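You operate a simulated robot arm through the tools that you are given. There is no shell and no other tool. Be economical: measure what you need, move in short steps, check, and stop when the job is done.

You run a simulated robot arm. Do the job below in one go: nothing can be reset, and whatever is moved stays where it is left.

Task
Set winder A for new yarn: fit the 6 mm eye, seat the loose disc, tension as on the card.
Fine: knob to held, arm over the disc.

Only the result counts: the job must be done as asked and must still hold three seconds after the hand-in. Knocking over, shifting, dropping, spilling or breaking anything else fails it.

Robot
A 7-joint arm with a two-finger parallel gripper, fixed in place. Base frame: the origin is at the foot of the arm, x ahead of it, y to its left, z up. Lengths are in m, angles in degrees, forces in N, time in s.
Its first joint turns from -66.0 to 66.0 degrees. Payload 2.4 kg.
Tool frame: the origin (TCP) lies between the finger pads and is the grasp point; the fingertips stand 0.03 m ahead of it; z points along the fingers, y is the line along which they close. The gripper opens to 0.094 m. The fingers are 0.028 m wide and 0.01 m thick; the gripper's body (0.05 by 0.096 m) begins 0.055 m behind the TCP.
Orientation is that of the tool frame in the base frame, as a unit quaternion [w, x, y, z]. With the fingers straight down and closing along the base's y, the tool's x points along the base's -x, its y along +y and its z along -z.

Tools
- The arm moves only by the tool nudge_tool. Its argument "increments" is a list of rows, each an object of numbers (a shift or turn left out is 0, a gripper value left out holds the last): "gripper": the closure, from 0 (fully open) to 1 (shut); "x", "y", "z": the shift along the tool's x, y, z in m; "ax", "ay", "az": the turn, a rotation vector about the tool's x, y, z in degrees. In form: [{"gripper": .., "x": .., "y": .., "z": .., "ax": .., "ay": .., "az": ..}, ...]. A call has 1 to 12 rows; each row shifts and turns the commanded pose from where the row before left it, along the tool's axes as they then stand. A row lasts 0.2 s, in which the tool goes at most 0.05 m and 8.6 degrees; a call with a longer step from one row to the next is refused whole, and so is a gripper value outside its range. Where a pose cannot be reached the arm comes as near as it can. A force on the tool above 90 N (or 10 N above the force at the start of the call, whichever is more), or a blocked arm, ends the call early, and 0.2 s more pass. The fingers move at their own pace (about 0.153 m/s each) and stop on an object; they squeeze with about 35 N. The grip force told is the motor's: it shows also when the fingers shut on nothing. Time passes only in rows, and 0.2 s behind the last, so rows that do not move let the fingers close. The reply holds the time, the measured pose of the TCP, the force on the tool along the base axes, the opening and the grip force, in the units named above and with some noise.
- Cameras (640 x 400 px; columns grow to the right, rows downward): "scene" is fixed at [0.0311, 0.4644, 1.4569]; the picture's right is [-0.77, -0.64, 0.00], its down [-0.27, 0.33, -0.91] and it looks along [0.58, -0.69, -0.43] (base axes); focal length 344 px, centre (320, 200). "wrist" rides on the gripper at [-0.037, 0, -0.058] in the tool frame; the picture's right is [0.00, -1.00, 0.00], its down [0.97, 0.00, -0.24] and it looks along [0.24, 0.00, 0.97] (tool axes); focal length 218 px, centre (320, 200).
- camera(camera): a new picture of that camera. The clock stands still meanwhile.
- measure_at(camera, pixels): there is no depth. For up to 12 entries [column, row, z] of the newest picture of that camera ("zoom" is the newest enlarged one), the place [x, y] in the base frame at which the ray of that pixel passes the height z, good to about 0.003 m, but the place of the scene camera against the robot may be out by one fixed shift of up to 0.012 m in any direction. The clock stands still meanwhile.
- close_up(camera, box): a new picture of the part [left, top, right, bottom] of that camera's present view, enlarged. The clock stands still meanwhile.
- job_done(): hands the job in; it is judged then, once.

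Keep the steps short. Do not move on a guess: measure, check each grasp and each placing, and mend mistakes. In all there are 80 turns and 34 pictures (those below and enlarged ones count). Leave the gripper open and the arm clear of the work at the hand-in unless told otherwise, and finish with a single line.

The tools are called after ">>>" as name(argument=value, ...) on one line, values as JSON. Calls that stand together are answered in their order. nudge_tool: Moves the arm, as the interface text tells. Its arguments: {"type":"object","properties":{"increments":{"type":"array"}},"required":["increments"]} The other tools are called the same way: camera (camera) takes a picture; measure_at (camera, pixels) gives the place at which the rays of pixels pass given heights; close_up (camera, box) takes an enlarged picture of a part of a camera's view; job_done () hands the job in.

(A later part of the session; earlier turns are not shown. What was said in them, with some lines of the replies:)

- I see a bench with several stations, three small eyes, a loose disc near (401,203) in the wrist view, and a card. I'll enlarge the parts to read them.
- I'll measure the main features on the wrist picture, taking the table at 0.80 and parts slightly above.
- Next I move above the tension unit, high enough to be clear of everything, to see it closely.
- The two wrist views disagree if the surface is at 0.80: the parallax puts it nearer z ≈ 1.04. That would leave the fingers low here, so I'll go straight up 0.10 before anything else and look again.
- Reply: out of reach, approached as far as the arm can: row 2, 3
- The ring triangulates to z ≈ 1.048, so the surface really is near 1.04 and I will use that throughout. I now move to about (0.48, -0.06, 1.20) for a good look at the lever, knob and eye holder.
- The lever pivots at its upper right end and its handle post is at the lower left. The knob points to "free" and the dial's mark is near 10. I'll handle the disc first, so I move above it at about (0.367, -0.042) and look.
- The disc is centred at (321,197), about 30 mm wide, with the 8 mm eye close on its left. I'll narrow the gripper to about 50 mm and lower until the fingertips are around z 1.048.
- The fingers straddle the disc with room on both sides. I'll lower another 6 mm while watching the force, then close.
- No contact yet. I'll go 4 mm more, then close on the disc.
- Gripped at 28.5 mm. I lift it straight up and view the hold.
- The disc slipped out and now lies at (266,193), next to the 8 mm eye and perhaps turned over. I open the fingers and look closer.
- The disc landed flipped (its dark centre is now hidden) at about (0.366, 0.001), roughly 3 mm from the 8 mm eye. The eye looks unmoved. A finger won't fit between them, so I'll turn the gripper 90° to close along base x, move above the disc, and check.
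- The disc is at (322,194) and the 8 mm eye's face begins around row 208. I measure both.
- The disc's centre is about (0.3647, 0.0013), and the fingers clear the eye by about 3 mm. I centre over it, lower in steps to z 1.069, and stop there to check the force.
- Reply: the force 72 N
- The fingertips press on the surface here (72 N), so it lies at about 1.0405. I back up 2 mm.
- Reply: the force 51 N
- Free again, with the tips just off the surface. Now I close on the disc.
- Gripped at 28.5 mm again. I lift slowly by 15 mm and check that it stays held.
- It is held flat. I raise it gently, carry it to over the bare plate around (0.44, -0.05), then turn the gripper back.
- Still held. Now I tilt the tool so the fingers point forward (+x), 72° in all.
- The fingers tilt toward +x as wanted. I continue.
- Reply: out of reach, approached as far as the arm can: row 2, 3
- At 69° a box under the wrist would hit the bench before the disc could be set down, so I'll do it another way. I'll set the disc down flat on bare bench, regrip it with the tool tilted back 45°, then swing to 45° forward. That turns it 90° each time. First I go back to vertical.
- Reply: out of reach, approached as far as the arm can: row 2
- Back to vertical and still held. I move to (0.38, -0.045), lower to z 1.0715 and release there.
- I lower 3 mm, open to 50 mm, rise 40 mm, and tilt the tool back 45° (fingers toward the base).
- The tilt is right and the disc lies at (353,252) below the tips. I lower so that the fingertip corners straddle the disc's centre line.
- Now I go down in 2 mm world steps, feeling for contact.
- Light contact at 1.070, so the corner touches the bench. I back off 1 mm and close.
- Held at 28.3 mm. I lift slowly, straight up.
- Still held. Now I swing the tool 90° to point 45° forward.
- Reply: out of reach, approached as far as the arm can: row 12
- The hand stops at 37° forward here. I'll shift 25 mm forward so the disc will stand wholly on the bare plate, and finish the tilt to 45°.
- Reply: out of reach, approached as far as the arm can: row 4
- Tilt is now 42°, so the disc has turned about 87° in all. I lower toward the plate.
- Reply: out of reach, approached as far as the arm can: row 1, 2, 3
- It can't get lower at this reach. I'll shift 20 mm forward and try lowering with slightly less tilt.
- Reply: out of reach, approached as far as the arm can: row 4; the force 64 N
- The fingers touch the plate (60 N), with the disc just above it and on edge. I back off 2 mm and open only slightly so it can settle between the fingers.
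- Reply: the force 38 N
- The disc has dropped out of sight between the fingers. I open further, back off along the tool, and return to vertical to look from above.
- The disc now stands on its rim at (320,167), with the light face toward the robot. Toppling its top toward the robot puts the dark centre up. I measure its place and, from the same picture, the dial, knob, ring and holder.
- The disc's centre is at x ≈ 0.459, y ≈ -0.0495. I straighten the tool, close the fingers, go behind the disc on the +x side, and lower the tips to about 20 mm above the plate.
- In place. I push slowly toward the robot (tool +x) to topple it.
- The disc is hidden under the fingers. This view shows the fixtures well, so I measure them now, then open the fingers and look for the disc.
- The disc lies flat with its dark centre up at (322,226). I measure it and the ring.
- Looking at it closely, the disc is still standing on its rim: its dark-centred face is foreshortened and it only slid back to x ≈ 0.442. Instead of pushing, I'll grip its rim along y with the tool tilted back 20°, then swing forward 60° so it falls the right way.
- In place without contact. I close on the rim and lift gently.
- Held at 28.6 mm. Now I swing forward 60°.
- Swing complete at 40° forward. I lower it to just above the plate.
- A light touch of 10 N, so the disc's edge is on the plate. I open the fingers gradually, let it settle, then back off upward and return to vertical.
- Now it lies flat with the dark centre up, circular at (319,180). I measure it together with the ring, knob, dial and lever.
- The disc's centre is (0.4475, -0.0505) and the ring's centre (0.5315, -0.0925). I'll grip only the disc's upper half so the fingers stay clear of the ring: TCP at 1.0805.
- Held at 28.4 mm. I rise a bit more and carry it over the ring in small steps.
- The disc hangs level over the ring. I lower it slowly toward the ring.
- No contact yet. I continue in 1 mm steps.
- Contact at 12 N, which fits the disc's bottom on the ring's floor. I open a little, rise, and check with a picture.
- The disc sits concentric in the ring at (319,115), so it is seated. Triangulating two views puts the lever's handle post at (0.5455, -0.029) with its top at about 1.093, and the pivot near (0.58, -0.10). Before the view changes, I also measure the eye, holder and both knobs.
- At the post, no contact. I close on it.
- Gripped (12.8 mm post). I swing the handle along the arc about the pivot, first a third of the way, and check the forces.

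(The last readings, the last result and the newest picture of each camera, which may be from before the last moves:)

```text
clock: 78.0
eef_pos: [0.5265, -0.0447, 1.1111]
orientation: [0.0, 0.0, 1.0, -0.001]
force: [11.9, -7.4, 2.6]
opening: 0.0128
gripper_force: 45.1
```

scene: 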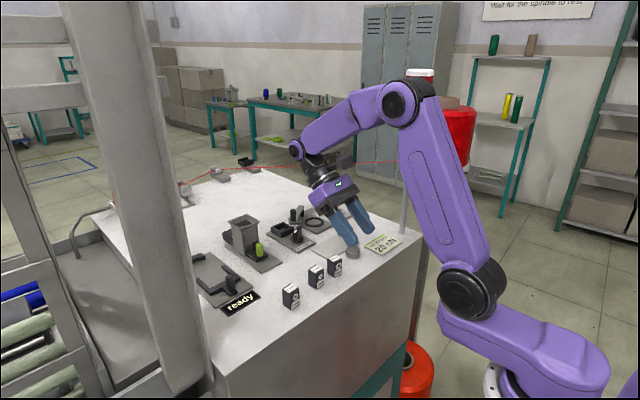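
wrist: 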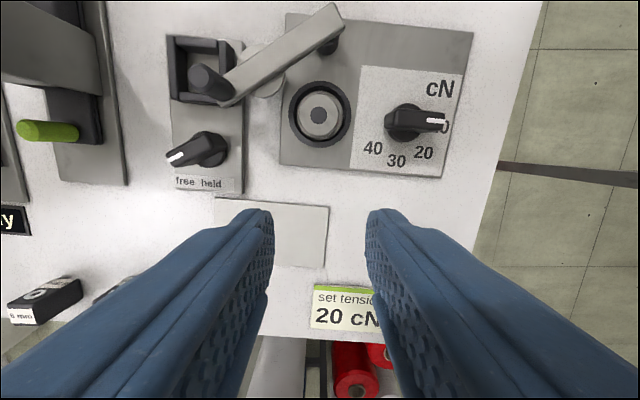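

It swings freely with small forces. I continue to the end of the arc, over the disc.

>>> nudge_tool(increments=[{"x": 0.0036, "y": -0.005}, {"x": 0.0035, "y": -0.005}, {"x": 0.003, "y": -0.005}, {"x": 0.003, "y": -0.005}, {"x": 0.0021, "y": -0.0055}, {"x": 0.002, "y": -0.0055}, {"x": 0.0012, "y": -0.0058}, {"x": 0.0008, "y": -0.0058}, {}])

```text
clock: 80.0
eef_pos: [0.5068, -0.088, 1.1106]
orientation: [-0.002, 0.0, 1.0, 0.0]
force: [-8.7, 3.4, 10.8]
opening: 0.0133
gripper_force: 44.9
```

The handle is now at (0.507, -0.088), which lies on the line from the pivot through the ring's centre. I open, rise, and go over to the dial at (0.5256, -0.157). Its labels fit a circle about that point, with 10, 20, 30, 40 spaced 45° and the mark now on 10.

>>> nudge_tool(increments=[{"gripper": 0.8}, {"gripper": 0.6}, {}, {"z": -0.015}, {"z": -0.03}, {"z": -0.02}, {"x": -0.01, "y": -0.035}, {"x": -0.009, "y": -0.034}, {}])

>>> nudge_tool(increments=[{"az": -8.2}, {"az": -8.2}, {"az": -8.2}, {"az": -8.2}, {"az": -8.2}, {"az": -8.2}, {"az": -8.2}, {"az": -8.2}, {"az": -8.2}, {"az": -8.2}, {"az": -8}, {}])

>>> camera(camera="wrist")

```text
clock: 82.0
eef_pos: [0.5269, -0.1577, 1.1753]
orientation: [-0.002, -0.001, 1.0, 0.0]
force: [0.1, -0.7, -0.5]
opening: 0.0375
gripper_force: 0.0
```

```text
clock: 84.6
eef_pos: [0.5248, -0.1571, 1.1755]
orientation: [0.003, 0.709, -0.705, 0.0]
force: [0.5, -0.9, 0.1]
opening: 0.0376
gripper_force: 0.0
```

```text
2 pictures are left
```

wrist: 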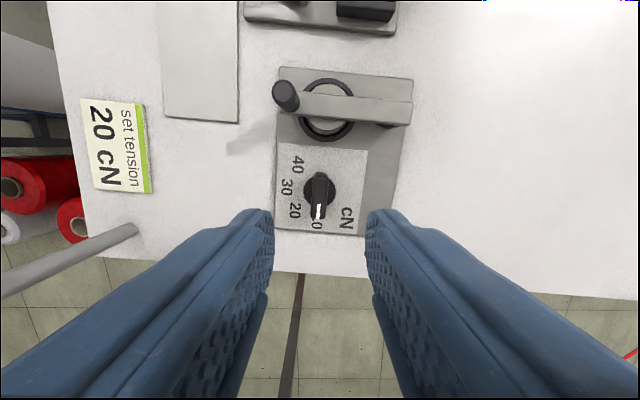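

The lever now lies across the disc, and the dial's fin runs from (321,173) to (317,219). I measure its centre and the labels.

>>> measure_at(camera="wrist", pixels=[[321, 174, 1.081], [317, 220, 1.081], [319, 189, 1.055], [303, 189, 1.055], [336, 189, 1.055], [319, 171, 1.055], [295, 210, 1.045], [287, 187, 1.045], [298, 165, 1.045], [317, 224, 1.045], [335, 112, 1.07], [328, 108, 1.05]])

```text
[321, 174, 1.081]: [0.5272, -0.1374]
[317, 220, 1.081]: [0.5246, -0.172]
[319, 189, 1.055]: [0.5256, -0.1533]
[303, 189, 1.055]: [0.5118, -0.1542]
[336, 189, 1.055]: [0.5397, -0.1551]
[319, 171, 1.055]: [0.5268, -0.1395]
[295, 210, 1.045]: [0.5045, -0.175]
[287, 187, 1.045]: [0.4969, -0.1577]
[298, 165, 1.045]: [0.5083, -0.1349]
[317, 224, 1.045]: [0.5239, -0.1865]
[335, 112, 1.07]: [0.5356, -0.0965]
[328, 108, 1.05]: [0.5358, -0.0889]
```

The dial's centre is (0.526, -0.155), its mark is at 266°, and "20" lies at 223°. I lower over the fin and grip it.

>>> nudge_tool(increments=[{"x": -0.0021, "y": -0.0012}, {"z": 0.03}, {"z": 0.03}, {"z": 0.014}, {"z": 0.0095}, {}, {"gripper": 0.75}, {"gripper": 0.85}, {"gripper": 1}, {}, {}])

```text
clock: 87.0
eef_pos: [0.526, -0.1551, 1.0931]
orientation: [-0.002, -0.706, 0.708, 0.001]
force: [-6.5, 2.8, -2.3]
opening: 0.0133
gripper_force: 45.1
```

Gripped. I turn it toward "20", half way first.

>>> nudge_tool(increments=[{"az": 5.8}, {"az": 5.8}, {"az": 5.8}, {"az": 5.8}, {}])

>>> nudge_tool(increments=[{"az": 5.8}, {"az": 5.8}, {"az": 5.8}, {"az": 5.6}, {}, {}])

```text
clock: 88.2
eef_pos: [0.5273, -0.1547, 1.0931]
orientation: [-0.002, -0.551, 0.835, 0.0]
force: [-4.4, -0.5, 3.8]
opening: 0.0118
gripper_force: 45.2
```

```text
clock: 89.6
eef_pos: [0.529, -0.1544, 1.0924]
orientation: [0.001, -0.373, 0.928, -0.002]
force: [17.3, -9.6, 9.4]
opening: 0.0117
gripper_force: 45.4
```

The dial's fin now points at 224°, onto "20". I release, rise, turn the gripper back to neutral, and go above the eye holder for a precise look.

>>> nudge_tool(increments=[{"gripper": 0.8}, {"gripper": 0.6}, {}, {"z": -0.02}, {"z": -0.03}, {"az": 7.3}, {"az": 7.3}, {"az": 7.3}, {"az": 7.3}, {"az": 7.3}, {"az": 7.3}, {}])

```text
clock: 92.2
eef_pos: [0.5277, -0.1551, 1.1418]
orientation: [0.0, 0.0, 1.0, -0.001]
force: [-0.1, -0.5, 0.2]
opening: 0.0375
gripper_force: 0.1
```

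>>> nudge_tool(increments=[{"y": 0.036, "z": -0.005}, {"y": 0.036}, {"y": 0.036}, {"y": 0.035, "x": 0.003}, {}])

>>> close_up(camera="wrist", box=[220, 90, 420, 215])

```text
clock: 93.4
eef_pos: [0.5243, -0.0114, 1.1444]
orientation: [-0.001, 0.0, 1.0, -0.001]
force: [0.1, -0.5, 0.0]
opening: 0.0375
gripper_force: 0.0
```

```text
3.20 times, centred on (320, 152) of wrist
```

zoom: 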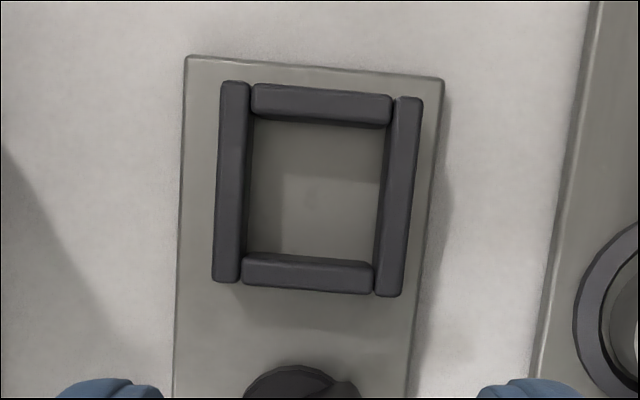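

The holder is clear to see; it is turned about 4.5° clockwise and its opening is roughly 28 mm. I measure its corners.

>>> measure_at(camera="zoom", pixels=[[314, 189, 1.058], [220, 82, 1.058], [422, 97, 1.058], [212, 281, 1.058], [402, 297, 1.058], [254, 120, 1.046], [383, 130, 1.046], [247, 254, 1.046], [373, 262, 1.046], [187, 57, 1.045], [443, 80, 1.045], [303, 385, 1.055]])

```text
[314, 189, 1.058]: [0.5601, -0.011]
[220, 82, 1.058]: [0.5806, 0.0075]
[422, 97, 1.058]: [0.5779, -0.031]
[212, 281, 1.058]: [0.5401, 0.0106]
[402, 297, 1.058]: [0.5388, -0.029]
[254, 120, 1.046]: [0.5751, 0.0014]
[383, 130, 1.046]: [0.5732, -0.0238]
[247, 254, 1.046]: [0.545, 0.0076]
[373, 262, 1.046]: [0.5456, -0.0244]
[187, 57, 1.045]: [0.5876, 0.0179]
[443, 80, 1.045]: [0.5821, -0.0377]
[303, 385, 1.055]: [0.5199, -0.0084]
```

Holder centre is (0.5597, -0.0105), yaw -4.2°. Now for the 6 mm eye, which four earlier views put at (0.3742, 0.1485) with its top at about 1.075. I go there around the hopper and lower so the tips are about 19 mm above the bench.

>>> nudge_tool(increments=[{"x": 0.0375}, {"x": 0.0375}, {"x": 0.0375}, {"x": 0.0376}, {"y": 0.04, "gripper": 0.468}, {"y": 0.04}, {"y": 0.04}, {"y": 0.04}, {}, {}])

>>> nudge_tool(increments=[{"z": 0.02}, {"z": 0.015}, {"z": 0.01}, {"z": 0.008}, {}])

```text
clock: 95.6
eef_pos: [0.3739, 0.1495, 1.1467]
orientation: [-0.001, 0.0, 1.0, -0.001]
force: [0.4, 0.0, 0.1]
opening: 0.0501
gripper_force: 0.0
```

```text
clock: 96.8
eef_pos: [0.3737, 0.1485, 1.0941]
orientation: [-0.002, 0.001, 1.0, 0.0]
force: [0.1, 0.6, 0.6]
opening: 0.05
gripper_force: 0.3
```

No contact. I go down 4.5 mm more and close gently.

>>> nudge_tool(increments=[{"z": 0.0045}, {"gripper": 0.6}, {"gripper": 0.68}, {"gripper": 0.74}, {"gripper": 1}, {}, {}])

```text
clock: 98.4
eef_pos: [0.3735, 0.1484, 1.0891]
orientation: [0.0, -0.001, 1.0, -0.001]
force: [0.0, -0.3, -0.9]
opening: 0.0207
gripper_force: 34.8
```

Gripped at 20.7 mm. I lift slowly to 1.155.

>>> nudge_tool(increments=[{"z": -0.002}, {"z": -0.005}, {"z": -0.009}, {"z": -0.012}, {"z": -0.013}, {"z": -0.013}, {"z": -0.012}, {}])

>>> nudge_tool(increments=[{"y": -0.012}, {"y": -0.022}, {"y": -0.025}, {"y": -0.025}, {"y": -0.025}, {"y": -0.025}, {"y": -0.015}, {"y": -0.01}, {}])

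>>> nudge_tool(increments=[{"x": -0.012}, {"x": -0.022}, {"x": -0.025}, {"x": -0.025}, {"x": -0.025}, {"x": -0.025}, {"x": -0.025}, {"x": -0.017}, {"x": -0.0102}, {"az": 4.2}, {}])

```text
clock: 100.2
eef_pos: [0.3751, 0.1484, 1.1547]
orientation: [-0.001, -0.001, 1.0, -0.001]
force: [0.8, -0.8, 0.0]
opening: 0.0209
gripper_force: 34.8
```

```text
clock: 102.2
eef_pos: [0.3743, -0.0118, 1.1557]
orientation: [-0.001, 0.0, 1.0, -0.001]
force: [0.1, 0.0, -0.7]
opening: 0.0206
gripper_force: 35.3
```

```text
clock: 104.6
eef_pos: [0.5615, -0.0113, 1.1549]
orientation: [-0.001, 0.037, 0.999, -0.002]
force: [0.1, -0.2, 0.3]
opening: 0.0209
gripper_force: 35.0
```

The eye is over the holder and still held. I lower it to just above the frame, then on slowly.

>>> nudge_tool(increments=[{"x": 0.001, "y": 0.0006}, {"z": 0.015}, {"z": 0.015}, {"z": 0.01}, {}, {"z": 0.004}, {"z": 0.003}, {}])

```text
clock: 106.4
eef_pos: [0.5588, -0.0104, 1.1078]
orientation: [-0.001, 0.037, 0.999, -0.003]
force: [0.0, 0.7, 0.1]
opening: 0.0209
gripper_force: 35.2
```

>>> nudge_tool(increments=[{"z": 0.003}, {"z": 0.003}, {"z": 0.003}, {"z": 0.002}, {}])

```text
clock: 107.6
eef_pos: [0.5586, -0.0099, 1.0979]
orientation: [-0.001, 0.037, 0.999, -0.002]
force: [0.0, -0.5, -0.2]
opening: 0.0206
gripper_force: 35.5
```

Bottom edge is at about 1.049 with no contact, so it is inside the frame. I continue until it touches the floor.

>>> nudge_tool(increments=[{"z": 0.0015}, {"z": 0.0015}, {"z": 0.001}, {}])

```text
clock: 108.6
eef_pos: [0.5587, -0.0097, 1.0943]
orientation: [0.001, 0.036, 0.999, -0.001]
force: [-0.3, 0.5, 15.5]
opening: 0.0207
gripper_force: 35.6
```

The eye rests on the holder floor (16 N). I release it and rise, then move along the plate's axis to over the free/held knob at about (0.507, -0.006) and align with its fin.

>>> nudge_tool(increments=[{"z": -0.0005, "gripper": 0.75}, {"gripper": 0.7}, {"gripper": 0.64}, {}, {"z": -0.01}, {"z": -0.02}, {"z": -0.03}, {"x": 0.0262}, {"x": 0.0262}, {}])

>>> nudge_tool(increments=[{"az": 8.3, "gripper": 0.7}, {"az": 8.3}, {"az": 8.3}, {"az": 8.3}, {"az": 8.3}, {"az": 8.3}, {"az": 8.3}, {}, {"z": 0.03}, {"z": 0.02}, {}])

```text
clock: 110.8
eef_pos: [0.5073, -0.0056, 1.1529]
orientation: [0.0, 0.037, 0.999, -0.002]
force: [0.5, 0.2, -0.2]
opening: 0.034
gripper_force: 0.1
```

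```text
clock: 113.2
eef_pos: [0.5069, -0.0051, 1.103]
orientation: [0.0, 0.518, 0.856, -0.001]
force: [0.2, -0.1, 0.2]
opening: 0.0283
gripper_force: 0.1
```

No contact. I lower 11 mm more over the fin and close.

>>> nudge_tool(increments=[{"z": 0.004}, {"z": 0.004}, {"z": 0.003}, {}, {"gripper": 0.8}, {"gripper": 0.9}, {"gripper": 1}, {}])

```text
clock: 115.0
eef_pos: [0.5061, -0.0054, 1.0927]
orientation: [-0.001, 0.517, 0.856, -0.002]
force: [0.5, 0.7, -3.5]
opening: 0.0115
gripper_force: 44.6
```

Gripped the fin (11.5 mm). I turn it toward "held" in parts, watching the measured angle and force for the stop.

>>> nudge_tool(increments=[{"az": -6}, {"az": -6}, {"az": -6}, {"az": -6}, {"az": -6}, {"az": -6}, {"az": -6}, {"az": -6}, {}])

>>> nudge_tool(increments=[{"az": -6}, {"az": -6}, {}])

```text
clock: 117.0
eef_pos: [0.5049, -0.0064, 1.0922]
orientation: [-0.001, 0.124, 0.992, -0.001]
force: [2.8, 1.8, -9.8]
opening: 0.0116
gripper_force: 44.9
```

```text
clock: 117.8
eef_pos: [0.5058, -0.0051, 1.0925]
orientation: [-0.001, 0.019, 1.0, -0.001]
force: [-4.0, 7.3, -12.0]
opening: 0.0121
gripper_force: 44.9
```

It has turned 60° with no stop yet. I go on in small parts.

>>> nudge_tool(increments=[{"az": -6}, {"az": -6}, {"az": -5}, {}])

>>> nudge_tool(increments=[{"az": -5}, {"az": -5}, {}])

```text
clock: 118.8
eef_pos: [0.5081, -0.0057, 1.0922]
orientation: [0.0, -0.128, 0.992, -0.001]
force: [12.3, 10.8, -19.5]
opening: 0.0208
gripper_force: 44.7
```

```text
clock: 119.6
eef_pos: [0.5091, -0.0052, 1.0933]
orientation: [0.003, -0.214, 0.977, 0.0]
force: [25.7, 15.5, -13.4]
opening: 0.0253
gripper_force: 45.0
```

The opening grew from 12 to 25 mm, so the fin stopped turning near 180° and the fingers are twisting on it. That is the stop, about 60° from "free" and in line with "held". I turn back to just about that angle.

>>> nudge_tool(increments=[{"az": 6}, {"az": 6}, {"az": 6}, {"az": 3}, {}])

```text
clock: 120.8
eef_pos: [0.5069, -0.0064, 1.0937]
orientation: [-0.002, -0.032, 0.999, -0.001]
force: [5.4, 12.5, -1.1]
opening: 0.0153
gripper_force: 45.1
```

Opening is still 15 mm, so the fin sits a few degrees back, at the plate's axis. I align to it, check the opening, then release and rise.

>>> nudge_tool(increments=[{"az": 3}, {"az": 2.5}, {}])

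```text
clock: 121.6
eef_pos: [0.5056, -0.0053, 1.0935]
orientation: [-0.003, 0.016, 1.0, 0.0]
force: [-2.4, 12.0, 11.5]
opening: 0.0127
gripper_force: 44.3
5 turns are left
```

Aligned at 12.7 mm. I release, rise straight up and draw back clear, then take the last picture.

>>> nudge_tool(increments=[{"gripper": 0.8}, {"gripper": 0.65}, {}, {"z": -0.015}, {"z": -0.03}, {"z": -0.03}, {"gripper": 0, "x": 0.02}, {"x": 0.025, "y": -0.02}, {"y": -0.02}, {}])

>>> camera(camera="wrist")

```text
clock: 123.8
eef_pos: [0.4621, -0.044, 1.1699]
orientation: [-0.002, 0.015, 1.0, 0.0]
force: [-0.1, -0.8, -0.7]
opening: 0.094
gripper_force: 0.1
```

```text
0 pictures are left
4 turns are left
```

wrist: 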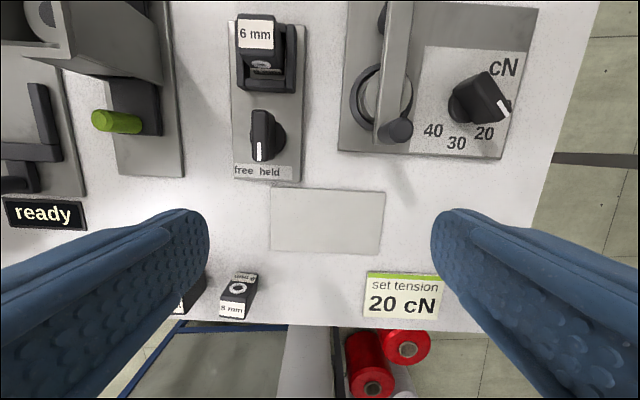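

The last picture shows everything in place:
- **Eye:** the 6 mm eye sits in the holder.
- **Knob:** it is at its "held" stop.
- **Disc and lever:** the disc is in the ring with the lever across its centre.
- **Dial:** the mark points at 20.

The gripper is open and clear, so I hand in.

>>> job_done()

```text
The job is handed in.
```

I set winder A and handed it in: the 6 mm eye is fitted with the knob at held, the disc is seated with the arm over it, and the tension is at 20 cN, read to within about 3°; the disc slipped once on the first lift and had to be turned back dark side up.
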